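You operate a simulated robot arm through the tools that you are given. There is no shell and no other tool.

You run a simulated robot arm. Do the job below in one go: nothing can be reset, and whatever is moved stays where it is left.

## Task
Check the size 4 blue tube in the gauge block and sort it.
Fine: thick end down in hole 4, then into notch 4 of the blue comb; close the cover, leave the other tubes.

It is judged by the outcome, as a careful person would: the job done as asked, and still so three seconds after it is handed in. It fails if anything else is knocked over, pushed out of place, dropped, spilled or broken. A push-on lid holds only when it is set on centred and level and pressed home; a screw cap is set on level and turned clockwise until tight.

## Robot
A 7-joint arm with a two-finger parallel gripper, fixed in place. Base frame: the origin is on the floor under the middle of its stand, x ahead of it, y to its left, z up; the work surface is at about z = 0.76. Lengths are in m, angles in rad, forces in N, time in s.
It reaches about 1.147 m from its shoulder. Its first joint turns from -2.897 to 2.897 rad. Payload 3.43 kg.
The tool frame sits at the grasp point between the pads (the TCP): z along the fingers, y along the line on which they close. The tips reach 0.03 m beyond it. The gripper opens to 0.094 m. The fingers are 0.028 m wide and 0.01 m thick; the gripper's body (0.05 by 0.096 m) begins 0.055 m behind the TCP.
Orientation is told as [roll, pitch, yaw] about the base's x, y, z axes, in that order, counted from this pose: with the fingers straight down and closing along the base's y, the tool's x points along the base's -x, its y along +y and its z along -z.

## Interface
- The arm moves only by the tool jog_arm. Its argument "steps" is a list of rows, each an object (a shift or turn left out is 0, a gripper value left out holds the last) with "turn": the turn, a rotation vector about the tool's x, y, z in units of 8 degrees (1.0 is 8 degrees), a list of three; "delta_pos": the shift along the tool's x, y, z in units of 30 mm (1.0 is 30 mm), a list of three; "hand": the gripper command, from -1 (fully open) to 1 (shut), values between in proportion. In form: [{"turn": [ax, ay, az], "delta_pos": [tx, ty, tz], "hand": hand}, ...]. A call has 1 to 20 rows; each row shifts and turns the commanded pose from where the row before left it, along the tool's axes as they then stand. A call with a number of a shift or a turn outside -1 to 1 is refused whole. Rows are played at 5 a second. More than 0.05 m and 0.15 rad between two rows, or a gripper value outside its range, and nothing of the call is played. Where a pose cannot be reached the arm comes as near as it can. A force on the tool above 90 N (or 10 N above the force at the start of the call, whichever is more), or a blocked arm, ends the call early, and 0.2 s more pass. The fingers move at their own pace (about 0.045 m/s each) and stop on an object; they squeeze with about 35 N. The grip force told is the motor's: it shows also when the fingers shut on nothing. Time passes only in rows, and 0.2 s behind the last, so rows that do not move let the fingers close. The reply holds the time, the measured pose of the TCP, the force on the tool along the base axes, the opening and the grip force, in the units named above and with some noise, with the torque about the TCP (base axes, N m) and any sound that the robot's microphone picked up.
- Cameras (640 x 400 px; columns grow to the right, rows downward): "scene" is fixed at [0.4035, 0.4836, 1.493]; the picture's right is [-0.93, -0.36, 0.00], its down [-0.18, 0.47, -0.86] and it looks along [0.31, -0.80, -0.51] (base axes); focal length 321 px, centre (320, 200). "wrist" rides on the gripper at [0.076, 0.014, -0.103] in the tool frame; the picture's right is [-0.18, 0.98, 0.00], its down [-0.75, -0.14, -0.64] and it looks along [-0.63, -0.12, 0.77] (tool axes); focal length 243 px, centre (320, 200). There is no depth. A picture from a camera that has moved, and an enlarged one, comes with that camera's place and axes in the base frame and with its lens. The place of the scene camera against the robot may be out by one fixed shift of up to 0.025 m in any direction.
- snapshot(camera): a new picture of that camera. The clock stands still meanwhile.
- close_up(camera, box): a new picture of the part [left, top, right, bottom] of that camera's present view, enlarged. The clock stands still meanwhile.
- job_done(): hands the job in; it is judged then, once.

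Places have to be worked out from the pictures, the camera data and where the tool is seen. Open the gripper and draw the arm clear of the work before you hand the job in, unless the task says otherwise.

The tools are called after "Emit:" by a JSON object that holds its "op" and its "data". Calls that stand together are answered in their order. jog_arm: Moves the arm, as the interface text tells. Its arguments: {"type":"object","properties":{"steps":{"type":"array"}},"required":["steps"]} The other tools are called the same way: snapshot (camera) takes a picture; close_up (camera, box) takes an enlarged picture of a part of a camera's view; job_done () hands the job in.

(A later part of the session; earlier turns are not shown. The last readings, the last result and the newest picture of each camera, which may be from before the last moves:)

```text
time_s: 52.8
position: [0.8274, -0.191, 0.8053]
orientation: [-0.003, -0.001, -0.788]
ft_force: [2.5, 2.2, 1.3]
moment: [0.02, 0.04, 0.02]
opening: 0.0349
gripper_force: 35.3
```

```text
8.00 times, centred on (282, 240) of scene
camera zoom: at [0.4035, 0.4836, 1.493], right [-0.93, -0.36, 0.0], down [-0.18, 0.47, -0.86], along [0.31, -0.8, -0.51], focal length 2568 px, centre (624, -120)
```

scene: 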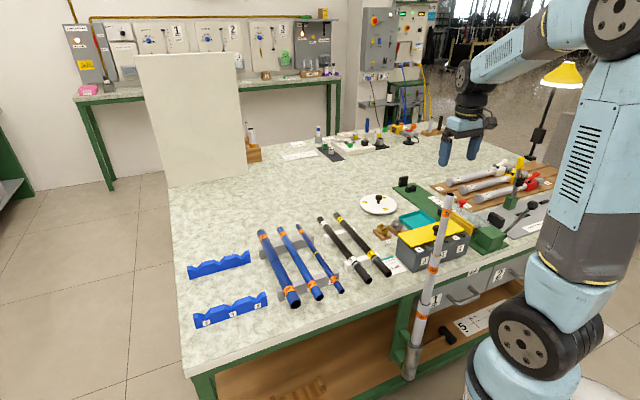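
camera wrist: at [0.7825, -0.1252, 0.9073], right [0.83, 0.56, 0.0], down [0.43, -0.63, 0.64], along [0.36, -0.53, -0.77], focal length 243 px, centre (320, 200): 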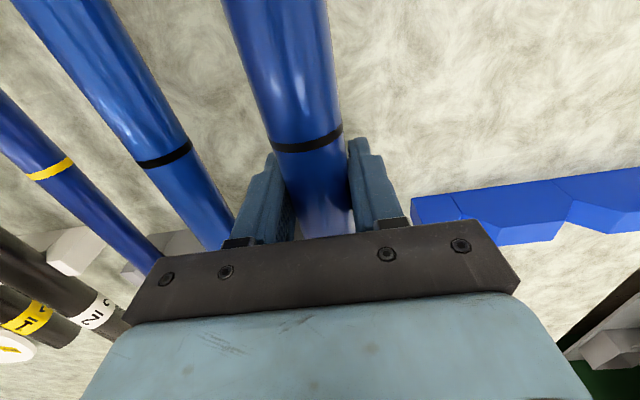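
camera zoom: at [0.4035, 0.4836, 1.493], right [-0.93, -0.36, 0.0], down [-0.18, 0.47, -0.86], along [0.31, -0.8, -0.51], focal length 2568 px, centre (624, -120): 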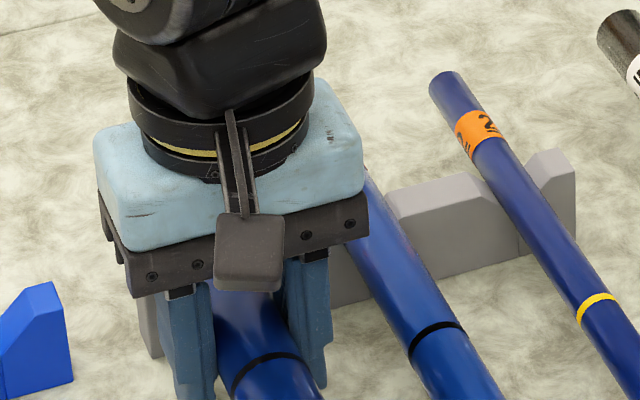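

The tube is seated evenly between both pads with almost no side load. I'll lift it straight up out of the rack and check that it comes level and alone.

Emit:
{"op": "jog_arm", "data": {"steps": [{"delta_pos": [0, 0, -0.3]}, {"delta_pos": [0, 0, -0.5]}, {"delta_pos": [0, 0, -0.8]}, {"delta_pos": [0, 0, -1]}, {"delta_pos": [0, 0, -1]}, {}]}}

Emit:
{"op": "snapshot", "data": {"camera": "scene"}}

Emit:
{"op": "snapshot", "data": {"camera": "wrist"}}

```text
time_s: 54.2
position: [0.8227, -0.1924, 0.912]
orientation: [-0.001, 0.002, -0.787]
ft_force: [0.7, -1.3, -0.8]
moment: [0.0, 0.04, -0.02]
opening: 0.035
gripper_force: 35.0
```

```text
taken
```

scene: 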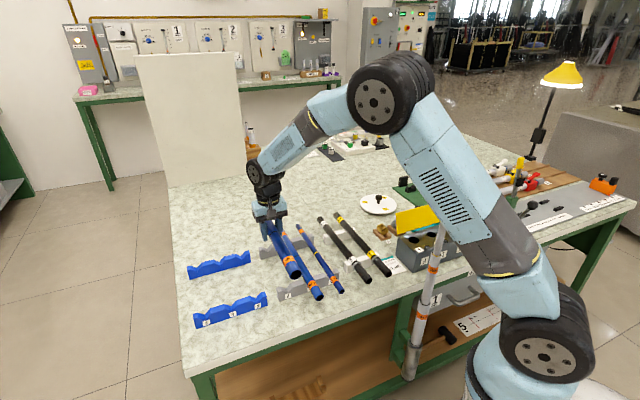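

```text
taken
camera wrist: at [0.7788, -0.127, 1.0146], right [0.83, 0.56, 0.0], down [0.43, -0.63, 0.64], along [0.36, -0.53, -0.77], focal length 243 px, centre (320, 200)
```

wrist: 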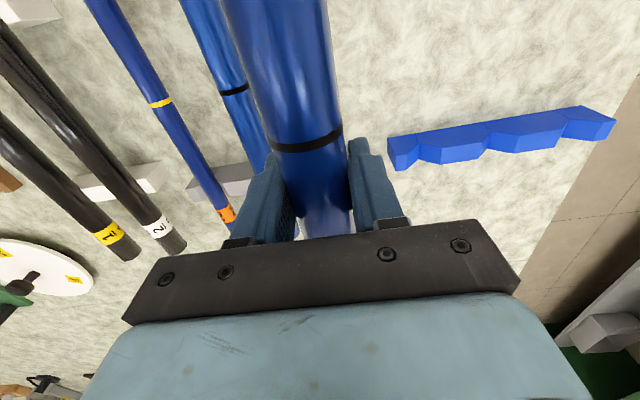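

The tube came up alone and weighs only about 1 N. I'll lift on to z≈1.2 and then turn the tool to horizontal about the closing axis so the near (thick) end swings down.

Emit:
{"op": "jog_arm", "data": {"steps": [{"delta_pos": [0, 0, -0.96]}, {"delta_pos": [0, 0, -0.96]}, {"delta_pos": [0, 0, -0.96]}, {"delta_pos": [0, 0, -0.96]}, {"delta_pos": [0, 0, -0.96]}, {"delta_pos": [0, 0, -0.96]}, {"delta_pos": [0, 0, -0.96]}, {"delta_pos": [0, 0, -0.96]}, {"delta_pos": [0, 0, -0.96]}, {}]}}

Emit:
{"op": "jog_arm", "data": {"steps": [{"turn": [0, -1, 0]}, {"turn": [0, -1, 0]}, {"turn": [0, -1, 0]}, {"turn": [0, -1, 0]}, {"turn": [0, -1, 0]}, {"turn": [0, -1, 0]}, {"turn": [0, -1, 0]}, {"turn": [0, -1, 0]}, {"turn": [0, -1, 0]}, {"turn": [0, -1, 0]}, {"turn": [0, -1, 0]}, {"turn": [0, -0.25, 0]}, {}]}}

Emit:
{"op": "snapshot", "data": {"camera": "scene"}}

Emit:
{"op": "snapshot", "data": {"camera": "wrist"}}

```text
time_s: 56.4
position: [0.8257, -0.1934, 1.1727]
orientation: [-0.002, 0.001, -0.787]
ft_force: [0.1, -0.1, -0.5]
moment: [0.02, -0.04, 0.0]
opening: 0.0348
gripper_force: 35.5
```

```text
time_s: 59.2
position: [0.8252, -0.1918, 1.1715]
orientation: [-1.962, -1.571, 1.18]
ft_force: [0.7, 0.5, -1.3]
moment: [0.02, 0.04, 0.02]
opening: 0.0352
gripper_force: 35.4
```

```text
taken
```

scene: 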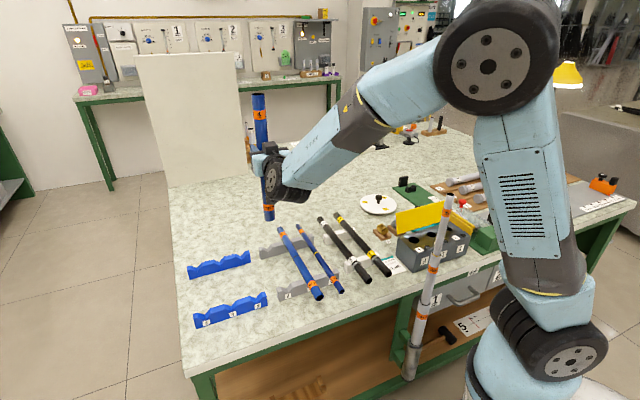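

```text
taken
camera wrist: at [0.7628, -0.108, 1.0956], right [0.7, 0.69, 0.18], down [-0.55, 0.36, 0.75], along [0.46, -0.63, 0.63], focal length 243 px, centre (320, 200)
```

wrist: 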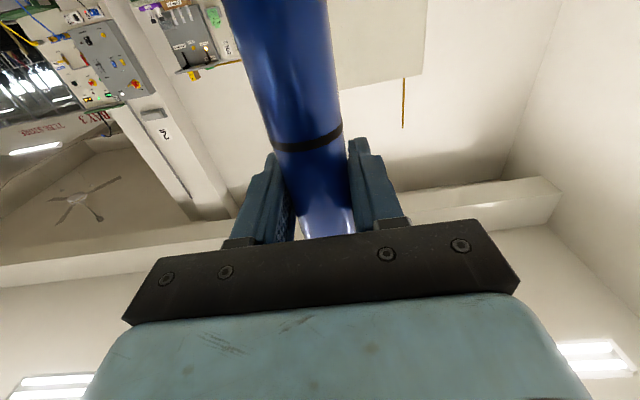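

The tube now hangs vertically with the thick end down. I'll raise to z≈1.35 to clear the standing pole, swing the hand about the tube axis by 30° so it approaches the block from the side away from the pole, and take a look.

Emit:
{"op": "jog_arm", "data": {"steps": [{"delta_pos": [-1, 0, 0]}, {"delta_pos": [-1, 0, 0]}, {"delta_pos": [-1, 0, 0]}, {"delta_pos": [-1, 0, 0]}, {"delta_pos": [-1, 0, 0]}, {"delta_pos": [-1, 0, 0]}, {"turn": [-1, 0, 0]}, {"turn": [-1, 0, 0]}, {"turn": [-1, 0, 0]}, {"turn": [-0.75, 0, 0]}, {}]}}

Emit:
{"op": "snapshot", "data": {"camera": "scene"}}

```text
time_s: 61.6
position: [0.8256, -0.1905, 1.3508]
orientation: [-0.36, -1.57, -0.008]
ft_force: [1.0, 0.8, -0.6]
moment: [0.0, 0.01, 0.01]
opening: 0.035
gripper_force: 35.0
out of reach, approached as far as the arm can: row 10
```

```text
taken
```

scene: 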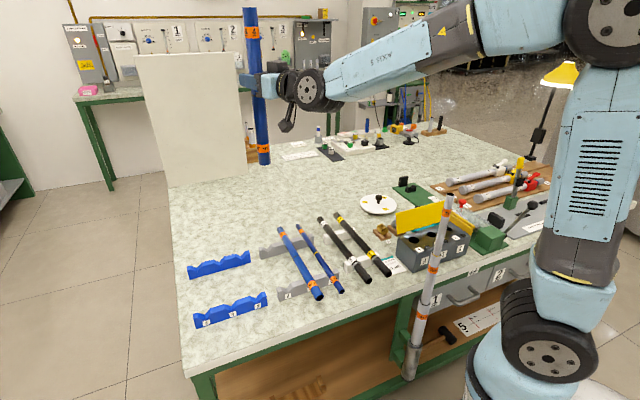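

The last bit of swing was out of reach out here; it should come back nearer in. I'll move half way toward the block at this height and check the pose.

Emit:
{"op": "jog_arm", "data": {"steps": [{"delta_pos": [0, -0.847, -0.966]}, {"delta_pos": [0, -0.847, -0.966]}, {"delta_pos": [0, -0.847, -0.966]}, {"delta_pos": [0, -0.847, -0.966]}, {"delta_pos": [0, -0.847, -0.966]}, {"delta_pos": [0, -0.847, -0.966]}, {}]}}

Emit:
{"op": "snapshot", "data": {"camera": "scene"}}

```text
time_s: 63.2
position: [0.7103, -0.2146, 1.3602]
orientation: [-0.906, -1.566, 0.534]
ft_force: [2.6, 6.7, -0.6]
moment: [-0.05, -0.01, -0.48]
opening: 0.035
gripper_force: 35.0
out of reach, approached as far as the arm can: row 1, 2, 3, 4
```

```text
taken
```

scene: 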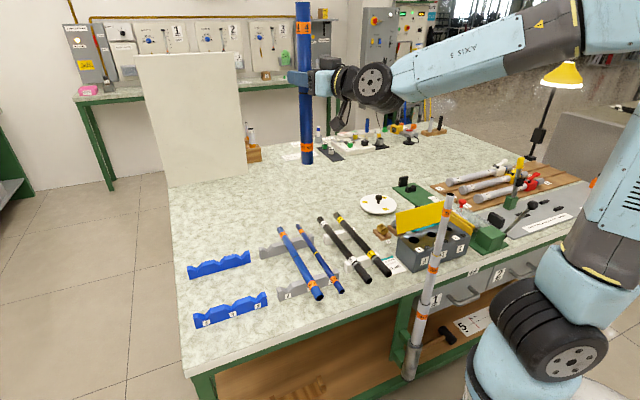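

The arm lagged behind; I'll let it settle and read the pose.

Emit:
{"op": "jog_arm", "data": {"steps": [{}, {}, {}]}}

```text
time_s: 64.0
position: [0.7111, -0.2137, 1.3605]
orientation: [-0.58, -1.569, 0.215]
ft_force: [0.3, -0.3, -1.0]
moment: [-0.01, -0.01, 0.01]
opening: 0.0348
gripper_force: 34.9
```

Emit:
{"op": "jog_arm", "data": {"steps": [{"delta_pos": [0, 0, -0.5]}, {}, {}]}}

```text
time_s: 64.8
position: [0.6959, -0.2096, 1.3623]
orientation: [-0.69, -1.568, 0.322]
ft_force: [-0.3, -0.1, -0.7]
moment: [0.01, -0.01, 0.02]
opening: 0.0349
gripper_force: 35.0
```

Commanded heading is now about -21° (24° off e2), which keeps the hand roughly 0.14 m from the pole. I'll continue to the point above hole 4 at this height.

Emit:
{"op": "jog_arm", "data": {"steps": [{"delta_pos": [0, -0.924, -0.676]}, {"delta_pos": [0, -0.924, -0.676]}, {"delta_pos": [0, -0.924, -0.676]}, {"delta_pos": [0, -0.924, -0.676]}, {"delta_pos": [0, -0.924, -0.676]}, {}]}}

Emit:
{"op": "snapshot", "data": {"camera": "scene"}}

```text
time_s: 66.2
position: [0.5521, -0.3042, 1.3609]
orientation: [-0.873, -1.57, 0.504]
ft_force: [0.9, -0.8, 0.1]
moment: [-0.01, 0.0, -0.03]
opening: 0.0352
gripper_force: 34.3
```

```text
taken
```

scene: 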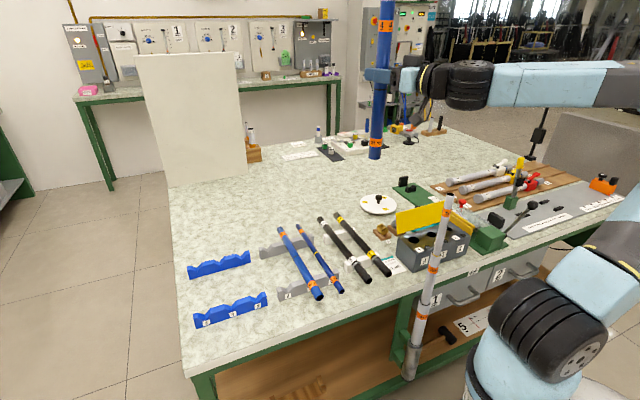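

Emit:
{"op": "jog_arm", "data": {"steps": [{"delta_pos": [0, -0.914, -0.686]}, {"delta_pos": [0, -0.914, -0.686]}, {"delta_pos": [0, -0.914, -0.686]}, {"delta_pos": [0, -0.914, -0.686]}, {"delta_pos": [0, -0.914, -0.686]}, {}, {}]}}

Emit:
{"op": "snapshot", "data": {"camera": "scene"}}

```text
time_s: 67.8
position: [0.4053, -0.3971, 1.36]
orientation: [-1.061, -1.57, 0.691]
ft_force: [-0.4, -0.1, -0.1]
moment: [0.01, 0.04, -0.05]
opening: 0.035
gripper_force: 35.3
```

```text
taken
```

scene: 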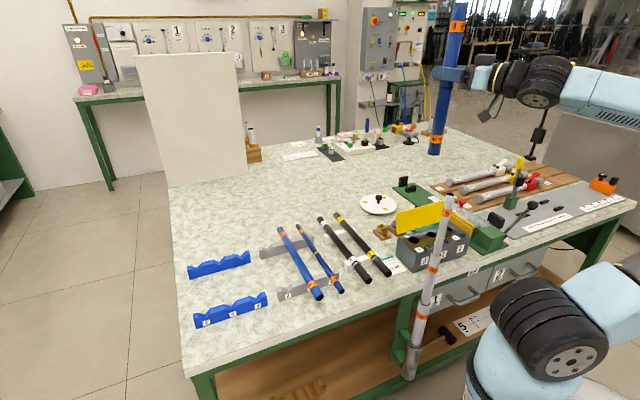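

Above hole 4 at z≈1.36. I'll lower about 0.21 m, so the tube end stops well above the block, and compare tube and hole in the scene view.

Emit:
{"op": "jog_arm", "data": {"steps": [{"delta_pos": [1, 0, 0]}, {"delta_pos": [1, 0, 0]}, {"delta_pos": [1, 0, 0]}, {"delta_pos": [1, 0, 0]}, {"delta_pos": [1, 0, 0]}, {"delta_pos": [1, 0, 0]}, {"delta_pos": [1, 0, 0]}, {}, {}]}}

Emit:
{"op": "snapshot", "data": {"camera": "scene"}}

Emit:
{"op": "close_up", "data": {"camera": "scene", "box": [376, 190, 472, 260]}}

```text
time_s: 69.8
position: [0.4057, -0.3951, 1.1525]
orientation: [-1.121, -1.571, 0.755]
ft_force: [-0.5, 0.2, -0.5]
moment: [0.01, -0.03, 0.0]
opening: 0.0347
gripper_force: 34.3
```

```text
taken
```

scene: 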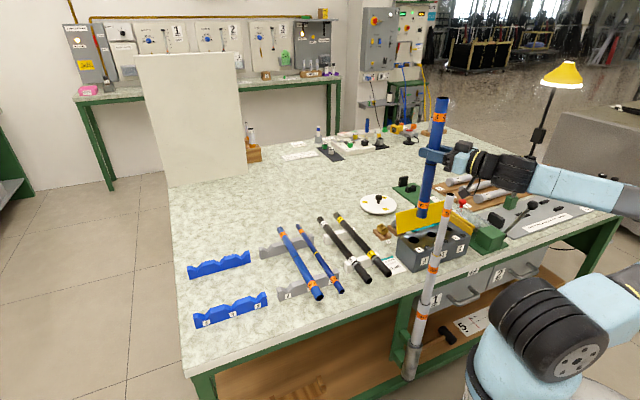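

```text
5.71 times, centred on (424, 225) of scene
camera zoom: at [0.4035, 0.4836, 1.493], right [-0.93, -0.36, 0.0], down [-0.18, 0.47, -0.86], along [0.31, -0.8, -0.51], focal length 1834 px, centre (-274, 57)
```

zoom: 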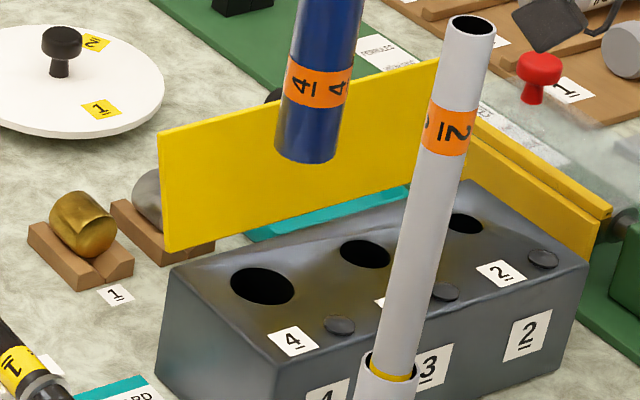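

The tube hangs over the block, but in this view its end looks offset from the hole's vertical and the tube may lean slightly. I'll measure both ends of the tube in close-ups.

Emit:
{"op": "close_up", "data": {"camera": "scene", "box": [402, 195, 442, 220]}}

Emit:
{"op": "close_up", "data": {"camera": "scene", "box": [420, 90, 460, 115]}}

Emit:
{"op": "close_up", "data": {"camera": "scene", "box": [410, 145, 450, 170]}}

Emit:
{"op": "close_up", "data": {"camera": "scene", "box": [400, 90, 464, 255]}}

```text
16.00 times, centred on (422, 208) of scene
camera zoom: at [0.4035, 0.4836, 1.493], right [-0.93, -0.36, 0.0], down [-0.18, 0.47, -0.86], along [0.31, -0.8, -0.51], focal length 5136 px, centre (-1312, 80)
```

zoom: 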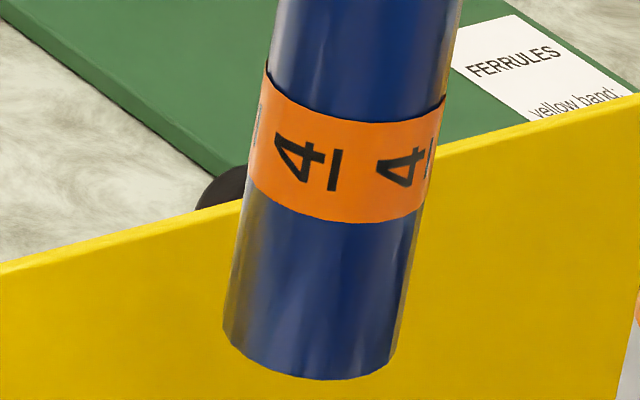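

```text
16.00 times, centred on (440, 102) of scene
camera zoom: at [0.4035, 0.4836, 1.493], right [-0.93, -0.36, 0.0], down [-0.18, 0.47, -0.86], along [0.31, -0.8, -0.51], focal length 5136 px, centre (-1600, 1760)
```

zoom: 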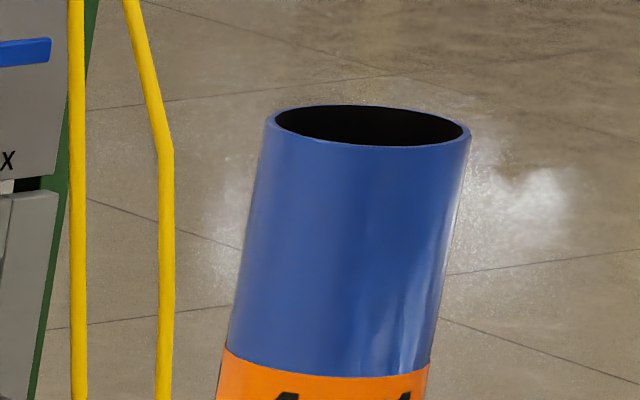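

```text
16.00 times, centred on (430, 158) of scene
camera zoom: at [0.4035, 0.4836, 1.493], right [-0.93, -0.36, 0.0], down [-0.18, 0.47, -0.86], along [0.31, -0.8, -0.51], focal length 5136 px, centre (-1440, 880)
```

zoom: 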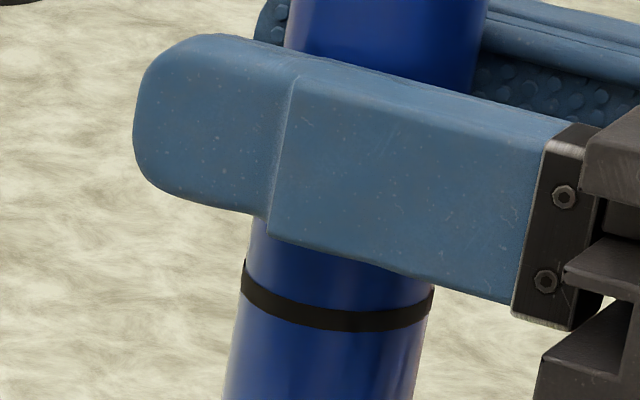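

```text
2.42 times, centred on (432, 172) of scene
camera zoom: at [0.4035, 0.4836, 1.493], right [-0.93, -0.36, 0.0], down [-0.18, 0.47, -0.86], along [0.31, -0.8, -0.51], focal length 778 px, centre (48, 267)
```

zoom: 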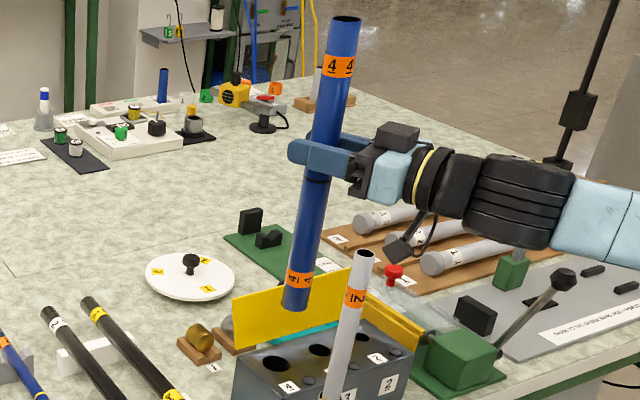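

Fingertip geometry in this picture shows the tube sits about 5 mm nearer the palm than I assumed, and its end is about 9 mm to the right of the hole. I'll shift roughly 10 mm along the tool and lower 60 mm, staying above the block, then compare again.

Emit:
{"op": "jog_arm", "data": {"steps": [{"delta_pos": [0, 0.063, 0.35]}, {"delta_pos": [0.7, 0, 0]}, {"delta_pos": [0.7, 0, 0]}, {"delta_pos": [0.6, 0, 0]}, {}, {}]}}

Emit:
{"op": "close_up", "data": {"camera": "scene", "box": [396, 218, 436, 243]}}

Emit:
{"op": "close_up", "data": {"camera": "scene", "box": [380, 180, 476, 240]}}

```text
time_s: 71.2
position: [0.4195, -0.4094, 1.0959]
orientation: [-0.452, -1.57, 0.088]
ft_force: [-0.5, 0.8, -1.2]
moment: [0.01, 0.02, -0.01]
opening: 0.035
gripper_force: 35.1
out of reach, approached as far as the arm can: row 3, 4
```

```text
16.00 times, centred on (416, 230) of scene
camera zoom: at [0.4035, 0.4836, 1.493], right [-0.93, -0.36, 0.0], down [-0.18, 0.47, -0.86], along [0.31, -0.8, -0.51], focal length 5136 px, centre (-1216, -288)
```

zoom: 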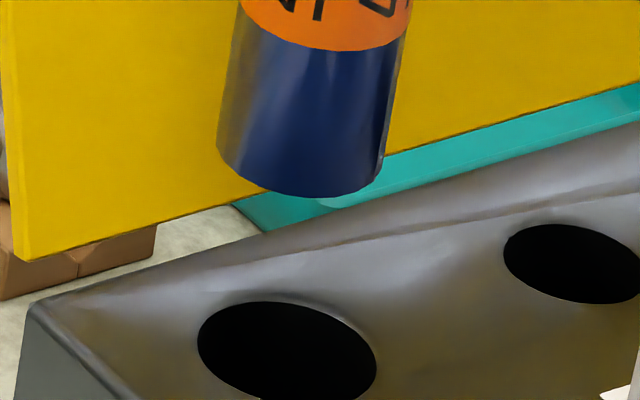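

```text
6.67 times, centred on (428, 210) of scene
camera zoom: at [0.4035, 0.4836, 1.493], right [-0.93, -0.36, 0.0], down [-0.18, 0.47, -0.86], along [0.31, -0.8, -0.51], focal length 2140 px, centre (-400, 133)
```

zoom: 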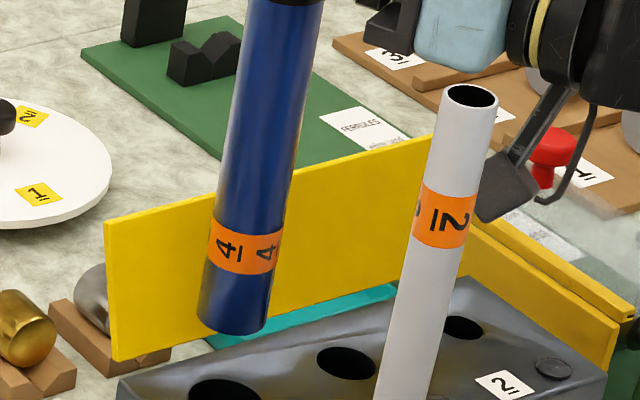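

Rows near the bottom were out of reach with this heading, and the tool drifted a few mm. I'll rise again, turn the hand back toward radial (heading about -35°), and check the pose before lowering.

Emit:
{"op": "jog_arm", "data": {"steps": [{"delta_pos": [-0.7, 0, 0]}, {"delta_pos": [-0.7, 0, 0]}, {"delta_pos": [-0.6, 0, 0]}, {}, {"turn": [0.85, 0, 0]}, {"turn": [0.85, 0, 0]}, {}, {}]}}

Emit:
{"op": "snapshot", "data": {"camera": "scene"}}

```text
time_s: 73.0
position: [0.422, -0.4185, 1.1633]
orientation: [-0.796, -1.568, 0.192]
ft_force: [-0.7, 0.3, -1.0]
moment: [-0.01, -0.01, -0.01]
opening: 0.0349
gripper_force: 34.9
out of reach, approached as far as the arm can: row 6
```

```text
taken
```

scene: 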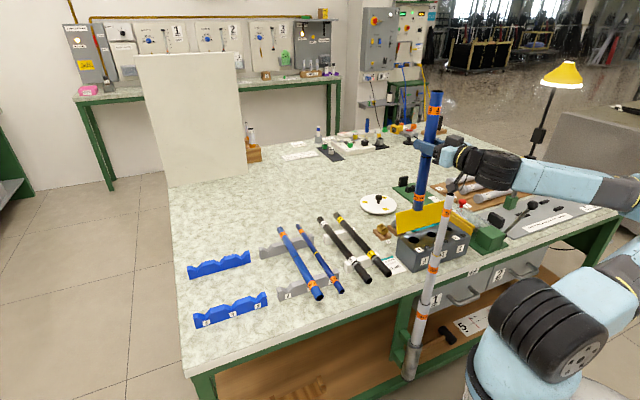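

The limit is the arm folding too close to its base, so pointing the hand radially makes it worse. I'll instead swing the hand about the tube the other way (heading about +6°), which puts the wrist farther from the base and well away from the pole.

Emit:
{"op": "jog_arm", "data": {"steps": [{"turn": [-1, 0, 0]}, {"turn": [-1, 0, 0]}, {"turn": [-1, 0, 0]}, {"turn": [-1, 0, 0]}, {"turn": [-1, 0, 0]}, {}, {}]}}

Emit:
{"op": "snapshot", "data": {"camera": "scene"}}

```text
time_s: 74.6
position: [0.4195, -0.4179, 1.1613]
orientation: [-0.214, -1.57, 0.307]
ft_force: [-0.8, 0.3, -1.1]
moment: [0.01, 0.01, 0.01]
opening: 0.0349
gripper_force: 35.0
```

```text
taken
```

scene: 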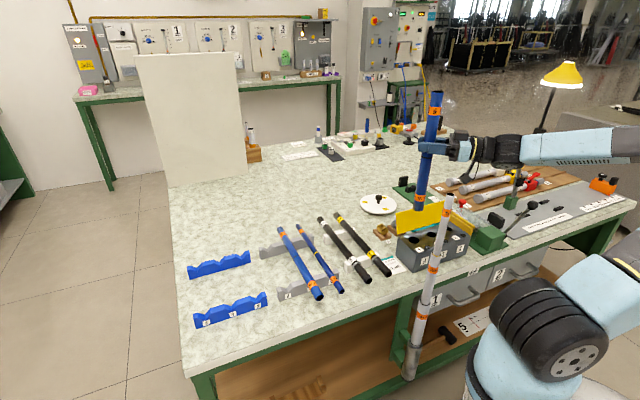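

Heading is now +5° with no reach problem. I'll shift back over the hole (about 22 mm along +y) and lower about 70 mm, keeping the tube end above the block, then compare.

Emit:
{"op": "jog_arm", "data": {"steps": [{"delta_pos": [0, 0.743, -0.047]}, {}, {"delta_pos": [0.8, 0, 0]}, {"delta_pos": [0.8, 0, 0]}, {"delta_pos": [0.7, 0, 0]}, {}, {}]}}

Emit:
{"op": "close_up", "data": {"camera": "scene", "box": [396, 218, 436, 243]}}

Emit:
{"op": "close_up", "data": {"camera": "scene", "box": [380, 130, 508, 250]}}

```text
time_s: 76.2
position: [0.4174, -0.3966, 1.095]
orientation: [-0.394, -1.571, 0.489]
ft_force: [-1.1, -0.4, -0.4]
moment: [0.0, 0.0, -0.01]
opening: 0.035
gripper_force: 35.3
```

```text
16.00 times, centred on (416, 230) of scene
camera zoom: at [0.4035, 0.4836, 1.493], right [-0.93, -0.36, 0.0], down [-0.18, 0.47, -0.86], along [0.31, -0.8, -0.51], focal length 5136 px, centre (-1216, -288)
```

zoom: 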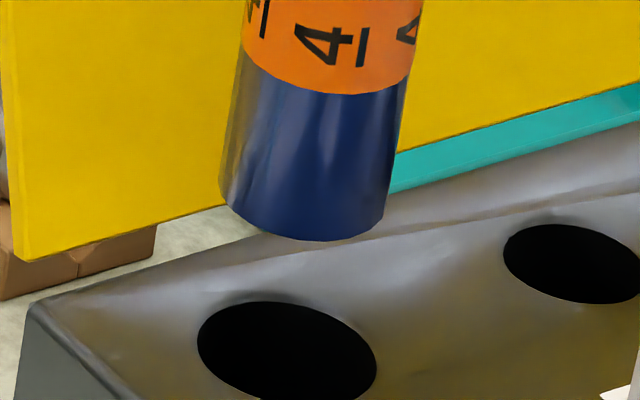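

```text
3.33 times, centred on (444, 190) of scene
camera zoom: at [0.4035, 0.4836, 1.493], right [-0.93, -0.36, 0.0], down [-0.18, 0.47, -0.86], along [0.31, -0.8, -0.51], focal length 1070 px, centre (-93, 233)
```

zoom: 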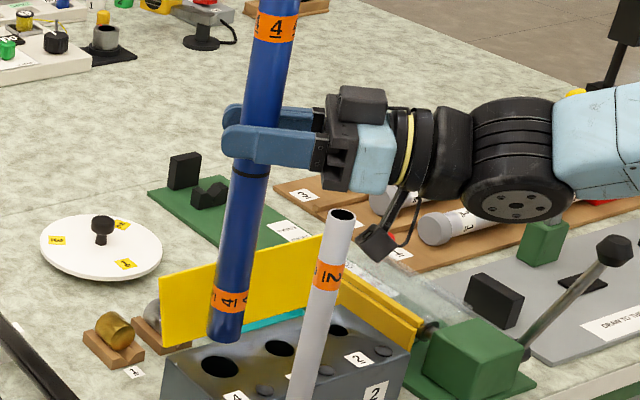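

The tube is now within a few mm of the hole laterally; the height of the block top is my main uncertainty. I'll lower another 15 mm and compare the tube end with the hole at a small gap.

Emit:
{"op": "jog_arm", "data": {"steps": [{"delta_pos": [0.25, 0, 0]}, {"delta_pos": [0.25, 0, 0]}, {}, {}]}}

Emit:
{"op": "close_up", "data": {"camera": "scene", "box": [396, 226, 436, 251]}}

```text
time_s: 77.2
position: [0.4168, -0.3964, 1.0794]
orientation: [-0.302, -1.574, 0.396]
ft_force: [0.4, 0.1, -0.6]
moment: [-0.01, -0.01, -0.02]
opening: 0.035
gripper_force: 35.1
```

```text
16.00 times, centred on (416, 238) of scene
camera zoom: at [0.4035, 0.4836, 1.493], right [-0.93, -0.36, 0.0], down [-0.18, 0.47, -0.86], along [0.31, -0.8, -0.51], focal length 5136 px, centre (-1216, -416)
```

zoom: 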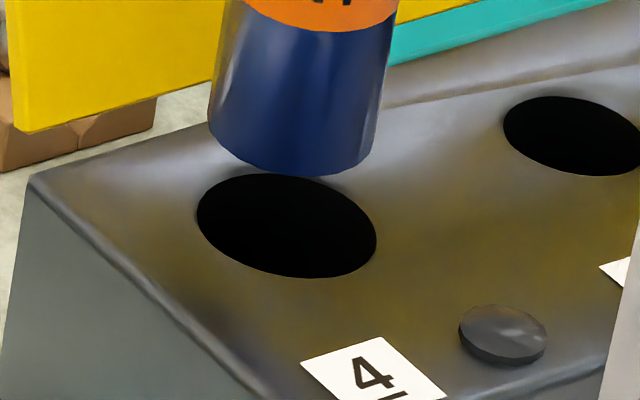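

At this gap the tube end is about 2 mm left of the hole line in the image. I'll move it 2 mm to image-right and lower by 8 mm, then feel for the block top in fine steps.

Emit:
{"op": "jog_arm", "data": {"steps": [{"delta_pos": [0, -0.018, -0.064]}, {"delta_pos": [0.13, 0, 0]}, {"delta_pos": [0.13, 0, 0]}, {}, {}]}}

Emit:
{"op": "jog_arm", "data": {"steps": [{"delta_pos": [0.07, 0, 0]}, {"delta_pos": [0.07, 0, 0]}, {}]}}

Emit:
{"op": "close_up", "data": {"camera": "scene", "box": [396, 226, 436, 251]}}

```text
time_s: 78.4
position: [0.4151, -0.3986, 1.0714]
orientation: [-0.307, -1.57, 0.401]
ft_force: [0.0, -0.1, -1.4]
moment: [-0.01, 0.01, -0.01]
opening: 0.035
gripper_force: 34.8
```

```text
time_s: 79.2
position: [0.4158, -0.3977, 1.0659]
orientation: [-0.215, -1.57, 0.308]
ft_force: [-0.5, -0.2, -0.2]
moment: [0.0, -0.02, -0.04]
opening: 0.035
gripper_force: 35.0
```

```text
16.00 times, centred on (416, 238) of scene
camera zoom: at [0.4035, 0.4836, 1.493], right [-0.93, -0.36, 0.0], down [-0.18, 0.47, -0.86], along [0.31, -0.8, -0.51], focal length 5136 px, centre (-1216, -416)
```

zoom: 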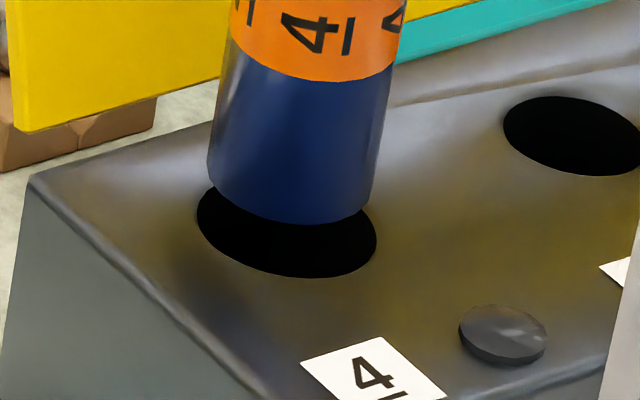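

No contact yet at an estimated end height of 0.845. Continuing down in 2 mm steps, reading force each time.

Emit:
{"op": "jog_arm", "data": {"steps": [{"delta_pos": [0.07, 0, 0]}, {}]}}

Emit:
{"op": "jog_arm", "data": {"steps": [{"delta_pos": [0.07, 0, 0]}, {}]}}

Emit:
{"op": "close_up", "data": {"camera": "scene", "box": [396, 226, 436, 251]}}

```text
time_s: 79.8
position: [0.4164, -0.3983, 1.0645]
orientation: [-0.339, -1.57, 0.43]
ft_force: [-0.2, 0.2, -0.5]
moment: [-0.01, -0.01, 0.0]
opening: 0.0349
gripper_force: 34.8
```

```text
time_s: 80.4
position: [0.4164, -0.3978, 1.0616]
orientation: [-0.037, -1.571, 0.13]
ft_force: [-0.6, -0.3, -0.3]
moment: [-0.02, 0.0, 0.01]
opening: 0.0353
gripper_force: 35.4
```

```text
16.00 times, centred on (416, 238) of scene
camera zoom: at [0.4035, 0.4836, 1.493], right [-0.93, -0.36, 0.0], down [-0.18, 0.47, -0.86], along [0.31, -0.8, -0.51], focal length 5136 px, centre (-1216, -416)
```

zoom: 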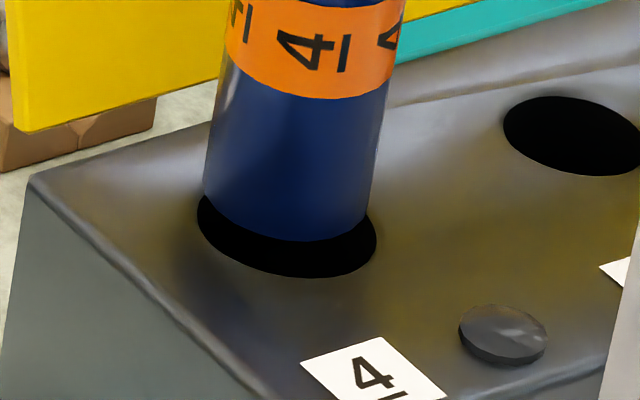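

Still free, and the end is closing on the hole. I'll nudge 1 mm to image-right and keep lowering.

Emit:
{"op": "jog_arm", "data": {"steps": [{"delta_pos": [0, -0.01, -0.035]}, {"delta_pos": [0.08, 0, 0]}, {}]}}

Emit:
{"op": "jog_arm", "data": {"steps": [{"delta_pos": [0.08, 0, 0]}, {}]}}

Emit:
{"op": "close_up", "data": {"camera": "scene", "box": [396, 226, 436, 251]}}

```text
time_s: 81.2
position: [0.4136, -0.3963, 1.0588]
orientation: [0.146, -1.571, -0.055]
ft_force: [-0.3, 0.2, -1.2]
moment: [0.0, 0.02, 0.02]
opening: 0.0352
gripper_force: 34.8
```

```text
time_s: 81.8
position: [0.4139, -0.3967, 1.0554]
orientation: [-0.239, -1.572, 0.331]
ft_force: [-0.7, -0.5, -1.3]
moment: [0.02, -0.03, -0.01]
opening: 0.0352
gripper_force: 34.9
```

```text
16.00 times, centred on (416, 238) of scene
camera zoom: at [0.4035, 0.4836, 1.493], right [-0.93, -0.36, 0.0], down [-0.18, 0.47, -0.86], along [0.31, -0.8, -0.51], focal length 5136 px, centre (-1216, -416)
```

zoom: 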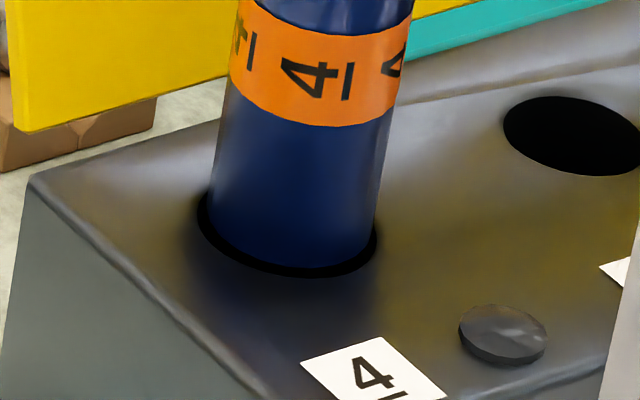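

The end is at the rim: about 12 px gap at the left and none at the right, so I'll shift 1.1 mm back to the left and keep lowering gently.

Emit:
{"op": "jog_arm", "data": {"steps": [{"delta_pos": [0, 0.01, 0.036]}, {}]}}

Emit:
{"op": "jog_arm", "data": {"steps": [{"delta_pos": [0.08, 0, 0]}, {}]}}

Emit:
{"op": "close_up", "data": {"camera": "scene", "box": [396, 226, 436, 251]}}

```text
time_s: 82.4
position: [0.4159, -0.3983, 1.0552]
orientation: [-0.264, -1.572, 0.357]
ft_force: [0.4, 1.3, -1.3]
moment: [0.0, 0.02, 0.0]
opening: 0.035
gripper_force: 34.9
```

```text
time_s: 83.0
position: [0.4158, -0.397, 1.0539]
orientation: [-0.352, -1.571, 0.446]
ft_force: [-0.3, -0.7, -0.9]
moment: [-0.05, -0.05, -0.03]
opening: 0.0352
gripper_force: 34.6
```

```text
16.00 times, centred on (416, 238) of scene
camera zoom: at [0.4035, 0.4836, 1.493], right [-0.93, -0.36, 0.0], down [-0.18, 0.47, -0.86], along [0.31, -0.8, -0.51], focal length 5136 px, centre (-1216, -416)
```

zoom: 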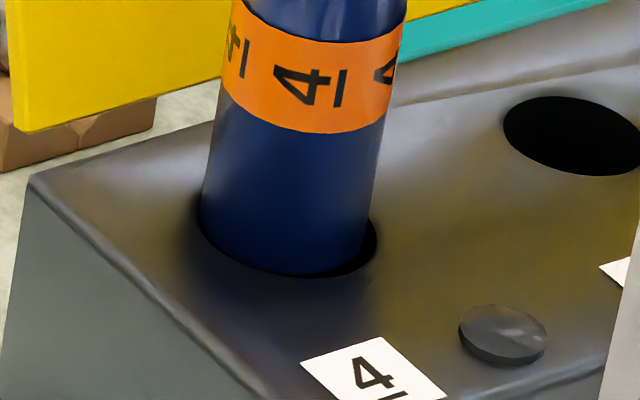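

Now the gap is mostly on the right (about 10 px vs 2 px), so I'll move 0.7 mm to image-right and lower again.

Emit:
{"op": "jog_arm", "data": {"steps": [{"delta_pos": [0, -0.006, -0.023]}, {}]}}

Emit:
{"op": "jog_arm", "data": {"steps": [{"delta_pos": [0.08, 0, 0]}, {}]}}

Emit:
{"op": "close_up", "data": {"camera": "scene", "box": [396, 226, 436, 251]}}

```text
time_s: 83.6
position: [0.4151, -0.3974, 1.0556]
orientation: [-0.243, -1.57, 0.336]
ft_force: [-1.2, 0.7, 0.5]
moment: [-0.01, -0.02, 0.0]
opening: 0.0351
gripper_force: 35.3
```

```text
time_s: 84.2
position: [0.4137, -0.3979, 1.0524]
orientation: [-0.422, -1.57, 0.517]
ft_force: [0.2, -0.5, -0.3]
moment: [-0.02, -0.02, -0.02]
opening: 0.0352
gripper_force: 35.4
```

```text
16.00 times, centred on (416, 238) of scene
camera zoom: at [0.4035, 0.4836, 1.493], right [-0.93, -0.36, 0.0], down [-0.18, 0.47, -0.86], along [0.31, -0.8, -0.51], focal length 5136 px, centre (-1216, -416)
```

zoom: 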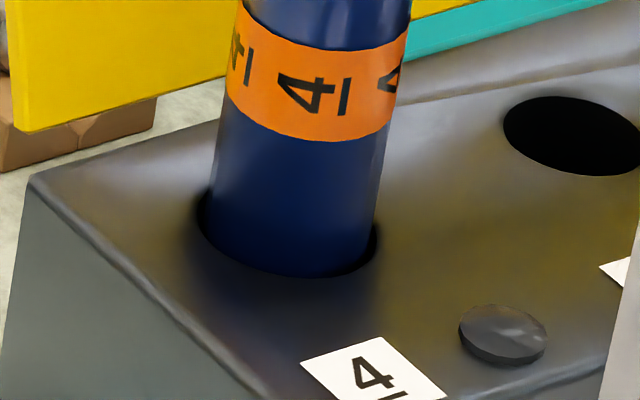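

The end now appears to be entering the hole with a small gap on both sides and no force. Lowering in 3 mm steps while watching the side forces.

Emit:
{"op": "jog_arm", "data": {"steps": [{"delta_pos": [0.1, 0, 0.008]}, {}]}}

Emit:
{"op": "jog_arm", "data": {"steps": [{"delta_pos": [0.1, 0, 0]}, {}]}}

Emit:
{"op": "close_up", "data": {"camera": "scene", "box": [396, 226, 436, 251]}}

```text
time_s: 84.8
position: [0.4137, -0.3991, 1.0503]
orientation: [-0.205, -1.571, 0.297]
ft_force: [-0.3, 0.1, -0.6]
moment: [-0.01, -0.01, 0.01]
opening: 0.0349
gripper_force: 34.9
```

```text
time_s: 85.4
position: [0.4148, -0.3977, 1.0449]
orientation: [0.117, -1.57, -0.026]
ft_force: [-0.2, 0.2, -0.6]
moment: [0.0, 0.04, 0.0]
opening: 0.0352
gripper_force: 35.5
```

```text
16.00 times, centred on (416, 238) of scene
camera zoom: at [0.4035, 0.4836, 1.493], right [-0.93, -0.36, 0.0], down [-0.18, 0.47, -0.86], along [0.31, -0.8, -0.51], focal length 5136 px, centre (-1216, -416)
```

zoom: 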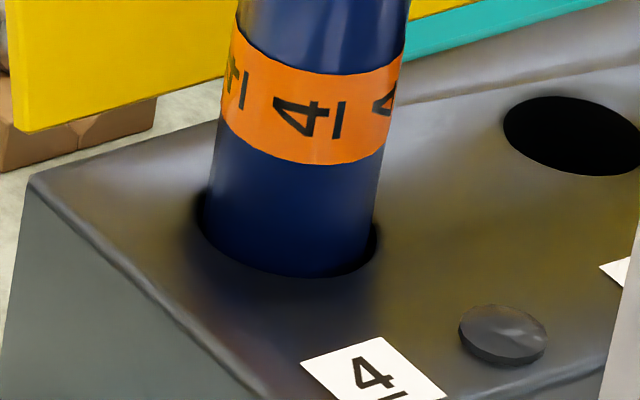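

It is in: the label keeps descending while the end is hidden by the rim, with forces near zero. I'll continue down in small rows, checking for side load and for the bottom.

Emit:
{"op": "jog_arm", "data": {"steps": [{"delta_pos": [0.15, 0, 0]}, {"delta_pos": [0.15, 0, 0]}, {"delta_pos": [0.15, 0, 0]}, {}]}}

Emit:
{"op": "close_up", "data": {"camera": "scene", "box": [396, 226, 436, 251]}}

```text
time_s: 86.4
position: [0.4149, -0.398, 1.0328]
orientation: [-0.331, -1.572, 0.423]
ft_force: [0.2, -0.4, -1.0]
moment: [-0.02, 0.01, 0.01]
opening: 0.0348
gripper_force: 34.9
```

```text
16.00 times, centred on (416, 238) of scene
camera zoom: at [0.4035, 0.4836, 1.493], right [-0.93, -0.36, 0.0], down [-0.18, 0.47, -0.86], along [0.31, -0.8, -0.51], focal length 5136 px, centre (-1216, -416)
```

zoom: 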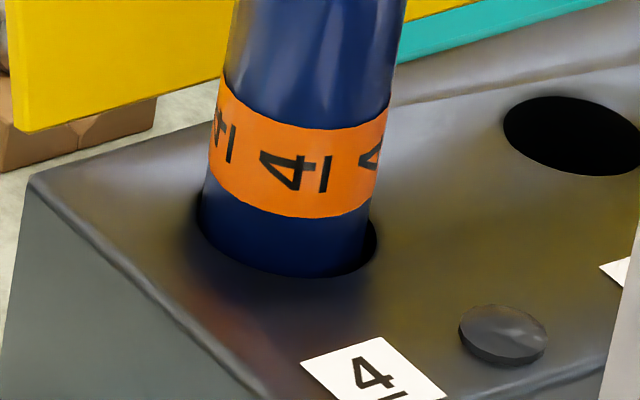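

Emit:
{"op": "jog_arm", "data": {"steps": [{"delta_pos": [0.15, -0.003, -0.01]}, {"delta_pos": [0.15, 0, 0]}, {"delta_pos": [0.15, 0, 0]}, {}]}}

Emit:
{"op": "close_up", "data": {"camera": "scene", "box": [396, 226, 436, 251]}}

```text
time_s: 87.4
position: [0.4157, -0.3975, 1.0202]
orientation: [-0.349, -1.568, 0.443]
ft_force: [-5.1, -1.4, 0.5]
moment: [-0.27, 0.97, -0.04]
opening: 0.0348
gripper_force: 34.8
```

```text
16.00 times, centred on (416, 238) of scene
camera zoom: at [0.4035, 0.4836, 1.493], right [-0.93, -0.36, 0.0], down [-0.18, 0.47, -0.86], along [0.31, -0.8, -0.51], focal length 5136 px, centre (-1216, -416)
```

zoom: 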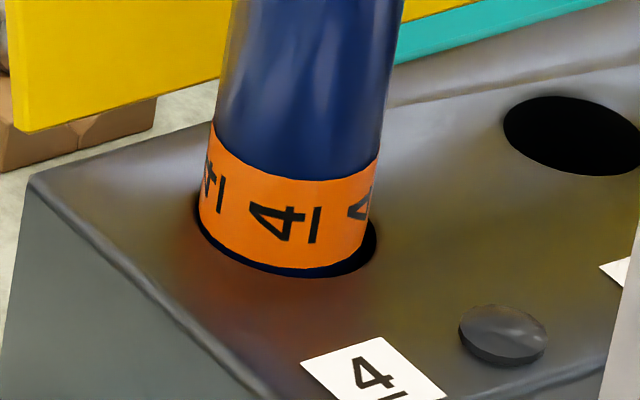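

A small side load (-5 N in x) shows the tube touching the +x side of the rim, matching the picture. I'll shift 1 mm back and continue.

Emit:
{"op": "jog_arm", "data": {"steps": [{"delta_pos": [0, -0.008, -0.032]}, {}]}}

Emit:
{"op": "jog_arm", "data": {"steps": [{"delta_pos": [0.15, 0, 0]}, {"delta_pos": [0.15, 0, 0]}, {}]}}

Emit:
{"op": "close_up", "data": {"camera": "scene", "box": [396, 226, 436, 251]}}

```text
time_s: 88.0
position: [0.4139, -0.3972, 1.0204]
orientation: [-0.03, -1.571, 0.123]
ft_force: [0.8, -0.6, -1.3]
moment: [-0.04, 0.02, 0.02]
opening: 0.035
gripper_force: 35.0
```

```text
time_s: 88.8
position: [0.4142, -0.3973, 1.0107]
orientation: [-0.462, -1.569, 0.556]
ft_force: [-0.3, -1.2, -1.2]
moment: [0.0, -0.01, -0.01]
opening: 0.035
gripper_force: 34.7
```

```text
16.00 times, centred on (416, 238) of scene
camera zoom: at [0.4035, 0.4836, 1.493], right [-0.93, -0.36, 0.0], down [-0.18, 0.47, -0.86], along [0.31, -0.8, -0.51], focal length 5136 px, centre (-1216, -416)
```

zoom: 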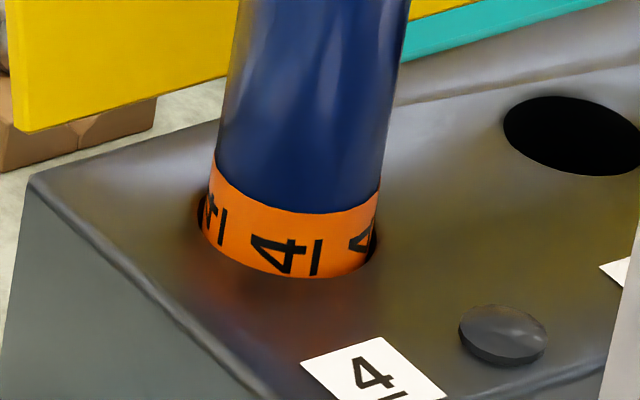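

Emit:
{"op": "jog_arm", "data": {"steps": [{"delta_pos": [0.15, 0, 0]}, {"delta_pos": [0.15, 0, 0]}, {}]}}

Emit:
{"op": "jog_arm", "data": {"steps": [{"delta_pos": [0.1, 0, 0]}, {"delta_pos": [0.1, 0, 0]}, {}]}}

Emit:
{"op": "close_up", "data": {"camera": "scene", "box": [396, 226, 436, 251]}}

```text
time_s: 89.6
position: [0.4138, -0.3964, 1.0025]
orientation: [-0.461, -1.57, 0.555]
ft_force: [-0.4, 0.4, -1.6]
moment: [-0.01, -0.01, 0.01]
opening: 0.0352
gripper_force: 34.8
```

```text
time_s: 90.4
position: [0.4139, -0.3972, 0.9959]
orientation: [-0.231, -1.572, 0.326]
ft_force: [0.0, -0.6, -0.3]
moment: [-0.02, 0.03, 0.0]
opening: 0.0351
gripper_force: 35.1
```

```text
16.00 times, centred on (416, 238) of scene
camera zoom: at [0.4035, 0.4836, 1.493], right [-0.93, -0.36, 0.0], down [-0.18, 0.47, -0.86], along [0.31, -0.8, -0.51], focal length 5136 px, centre (-1216, -416)
```

zoom: 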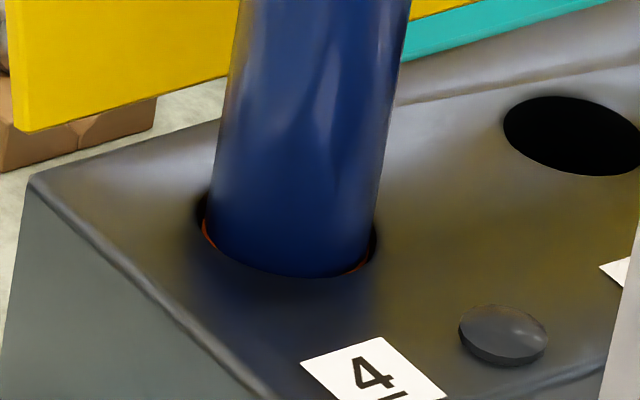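

About 57 mm deep and free. Continuing in 2–3 mm steps to feel the bottom and see whether the lamp responds.

Emit:
{"op": "jog_arm", "data": {"steps": [{"delta_pos": [0.1, 0, 0]}, {}]}}

Emit:
{"op": "jog_arm", "data": {"steps": [{"delta_pos": [0.1, 0, 0]}, {}]}}

Emit:
{"op": "close_up", "data": {"camera": "scene", "box": [396, 226, 436, 251]}}

```text
time_s: 91.0
position: [0.4153, -0.3984, 0.9925]
orientation: [0.561, -1.57, -0.466]
ft_force: [5.5, 2.0, 0.9]
moment: [0.23, -0.89, -0.01]
opening: 0.035
gripper_force: 35.1
```

```text
time_s: 91.6
position: [0.4133, -0.3995, 0.9889]
orientation: [0.021, -1.569, 0.07]
ft_force: [0.1, 0.2, -1.3]
moment: [0.08, -0.09, -0.02]
opening: 0.0351
gripper_force: 35.3
```

```text
16.00 times, centred on (416, 238) of scene
camera zoom: at [0.4035, 0.4836, 1.493], right [-0.93, -0.36, 0.0], down [-0.18, 0.47, -0.86], along [0.31, -0.8, -0.51], focal length 5136 px, centre (-1216, -416)
```

zoom: 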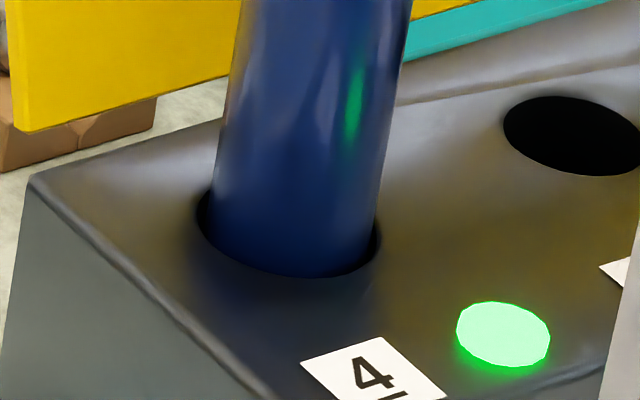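

The lamp for hole 4 lit green, so the tube passes. I'll draw it straight up out of the hole, slowly at first, watching the lamp and the forces.

Emit:
{"op": "jog_arm", "data": {"steps": [{}, {"delta_pos": [-0.3, 0, 0]}, {"delta_pos": [-0.4, 0, 0]}, {"delta_pos": [-0.5, 0, 0]}, {"delta_pos": [-0.5, 0, 0]}, {"delta_pos": [-0.5, 0, 0]}, {"delta_pos": [-0.5, 0, 0]}, {}]}}

Emit:
{"op": "close_up", "data": {"camera": "scene", "box": [380, 170, 508, 250]}}

```text
time_s: 93.4
position: [0.4131, -0.3996, 1.0701]
orientation: [-0.224, -1.572, 0.318]
ft_force: [-0.8, 0.4, -0.7]
moment: [0.02, 0.02, -0.01]
opening: 0.0351
gripper_force: 35.1
```

```text
5.00 times, centred on (444, 210) of scene
camera zoom: at [0.4035, 0.4836, 1.493], right [-0.93, -0.36, 0.0], down [-0.18, 0.47, -0.86], along [0.31, -0.8, -0.51], focal length 1605 px, centre (-300, 150)
```

zoom: 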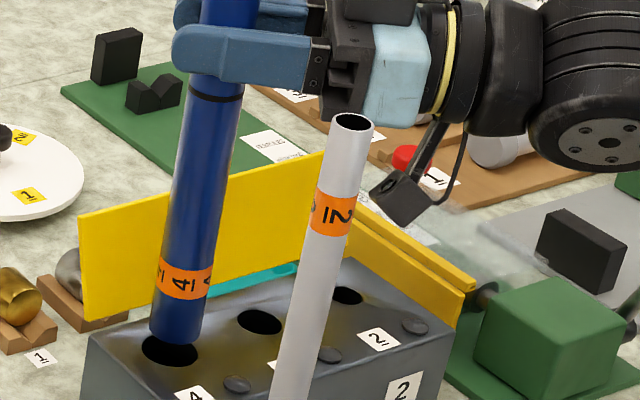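

The tube is out cleanly. Now I'll raise to z≈1.36 and swing the heading back to about -21°, as on the way in.

Emit:
{"op": "jog_arm", "data": {"steps": [{"delta_pos": [-1, 0, 0]}, {"delta_pos": [-1, 0, 0]}, {"delta_pos": [-1, 0, 0]}, {"delta_pos": [-1, 0, 0]}, {"delta_pos": [-1, 0, 0]}, {"delta_pos": [-1, 0, 0]}, {"delta_pos": [-1, 0, 0]}, {"delta_pos": [-1, 0, 0]}, {"delta_pos": [-1, 0, 0]}, {"delta_pos": [-0.67, 0, 0]}, {"turn": [0.83, 0, 0]}, {"turn": [0.83, 0, 0]}, {"turn": [0.83, 0, 0]}, {"turn": [0.81, 0, 0]}, {}, {}]}}

Emit:
{"op": "snapshot", "data": {"camera": "scene"}}

```text
time_s: 96.8
position: [0.4137, -0.3976, 1.3605]
orientation: [-0.739, -1.572, 0.37]
ft_force: [-0.1, -0.1, -1.2]
moment: [0.0, 0.0, 0.01]
opening: 0.0347
gripper_force: 34.7
```

```text
taken
```

scene: 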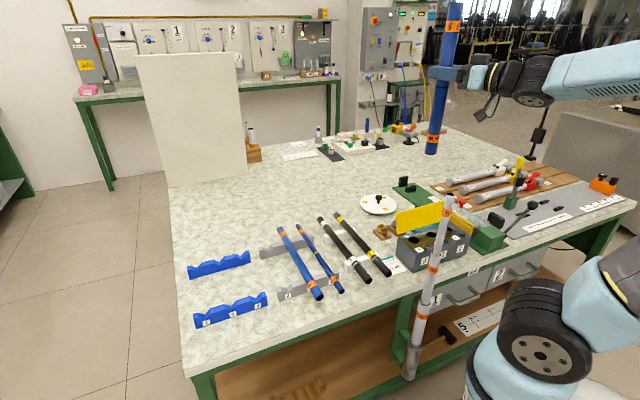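

Emit:
{"op": "jog_arm", "data": {"steps": [{"delta_pos": [0, 0.927, 0.664]}, {"delta_pos": [0, 0.927, 0.664]}, {"delta_pos": [0, 0.927, 0.664]}, {"delta_pos": [0, 0.927, 0.664]}, {"delta_pos": [0, 0.927, 0.664]}, {"delta_pos": [0, 0.927, 0.664]}, {"delta_pos": [0, 0.927, 0.664]}, {"delta_pos": [0, 0.927, 0.664]}, {"delta_pos": [0, 0.927, 0.664]}, {"delta_pos": [0, 0.927, 0.664]}, {}, {}]}}

```text
time_s: 99.4
position: [0.7011, -0.2111, 1.3621]
orientation: [-0.633, -1.569, 0.266]
ft_force: [0.2, -0.2, -0.4]
moment: [0.02, -0.01, 0.01]
opening: 0.0352
gripper_force: 34.8
```

Emit:
{"op": "jog_arm", "data": {"steps": [{"turn": [1, 0, 0]}, {"turn": [1, 0, 0]}, {"turn": [1, 0, 0]}, {}, {"delta_pos": [0.9, 0.49, 0.35]}, {"delta_pos": [0.9, 0.49, 0.35]}, {"delta_pos": [0.9, 0.49, 0.35]}, {"delta_pos": [0.9, 0.49, 0.35]}, {"delta_pos": [0.9, 0.49, 0.35]}, {"delta_pos": [0.9, 0.49, 0.35]}, {"delta_pos": [0.9, 0.49, 0.35]}, {}, {}]}}

Emit:
{"op": "snapshot", "data": {"camera": "scene"}}

```text
time_s: 102.2
position: [0.8234, -0.1898, 1.1699]
orientation: [-1.258, -1.57, 0.473]
ft_force: [-0.2, 0.7, -0.7]
moment: [0.0, -0.01, -0.02]
opening: 0.035
gripper_force: 35.2
```

```text
taken
```

scene: 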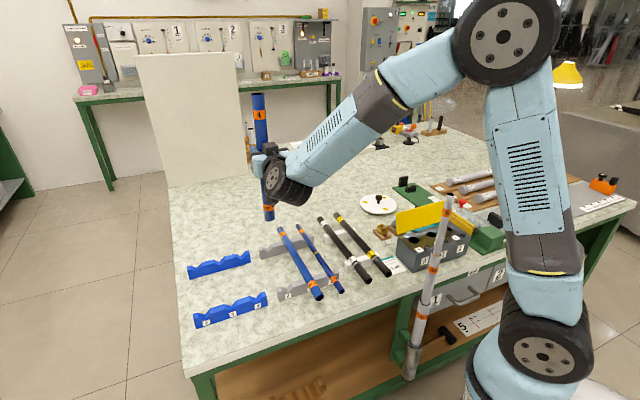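

Back over the rack area with the tube upright. I'll turn the tool back down so the tube is horizontal again, thick end toward the table edge.

Emit:
{"op": "jog_arm", "data": {"steps": [{"turn": [0, 1, 0]}, {"turn": [0, 1, 0]}, {"turn": [0, 1, 0]}, {"turn": [0, 1, 0]}, {"turn": [0, 1, 0]}, {"turn": [0, 1, 0]}, {"turn": [0, 1, 0]}, {"turn": [0, 1, 0]}, {"turn": [0, 1, 0]}, {"turn": [0, 1, 0]}, {"turn": [0, 1, 0]}, {"turn": [0, 0.25, 0]}, {}, {}]}}

Emit:
{"op": "snapshot", "data": {"camera": "wrist"}}

Emit:
{"op": "snapshot", "data": {"camera": "scene"}}

```text
time_s: 105.2
position: [0.824, -0.1896, 1.1725]
orientation: [-0.001, 0.003, -0.787]
ft_force: [0.3, -0.4, -1.1]
moment: [0.02, 0.0, -0.03]
opening: 0.0348
gripper_force: 35.1
```

```text
taken
camera wrist: at [0.7805, -0.1249, 1.2743], right [0.83, 0.56, 0.0], down [0.43, -0.63, 0.64], along [0.36, -0.53, -0.77], focal length 243 px, centre (320, 200)
```

wrist: 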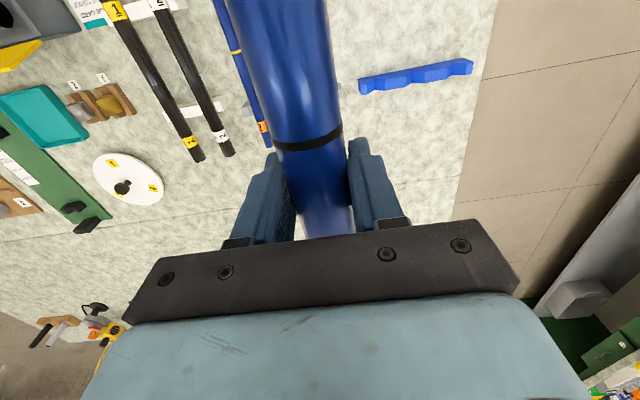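

```text
taken
```

scene: 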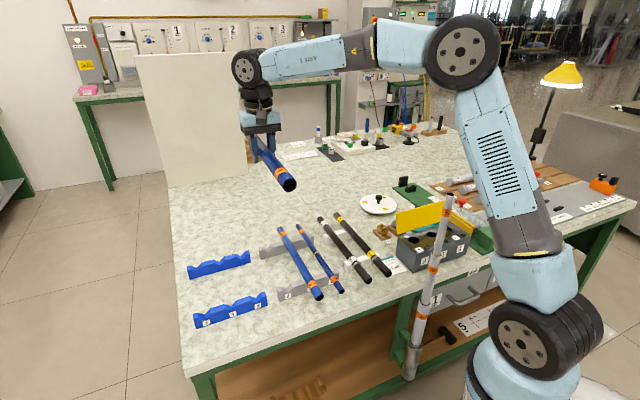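

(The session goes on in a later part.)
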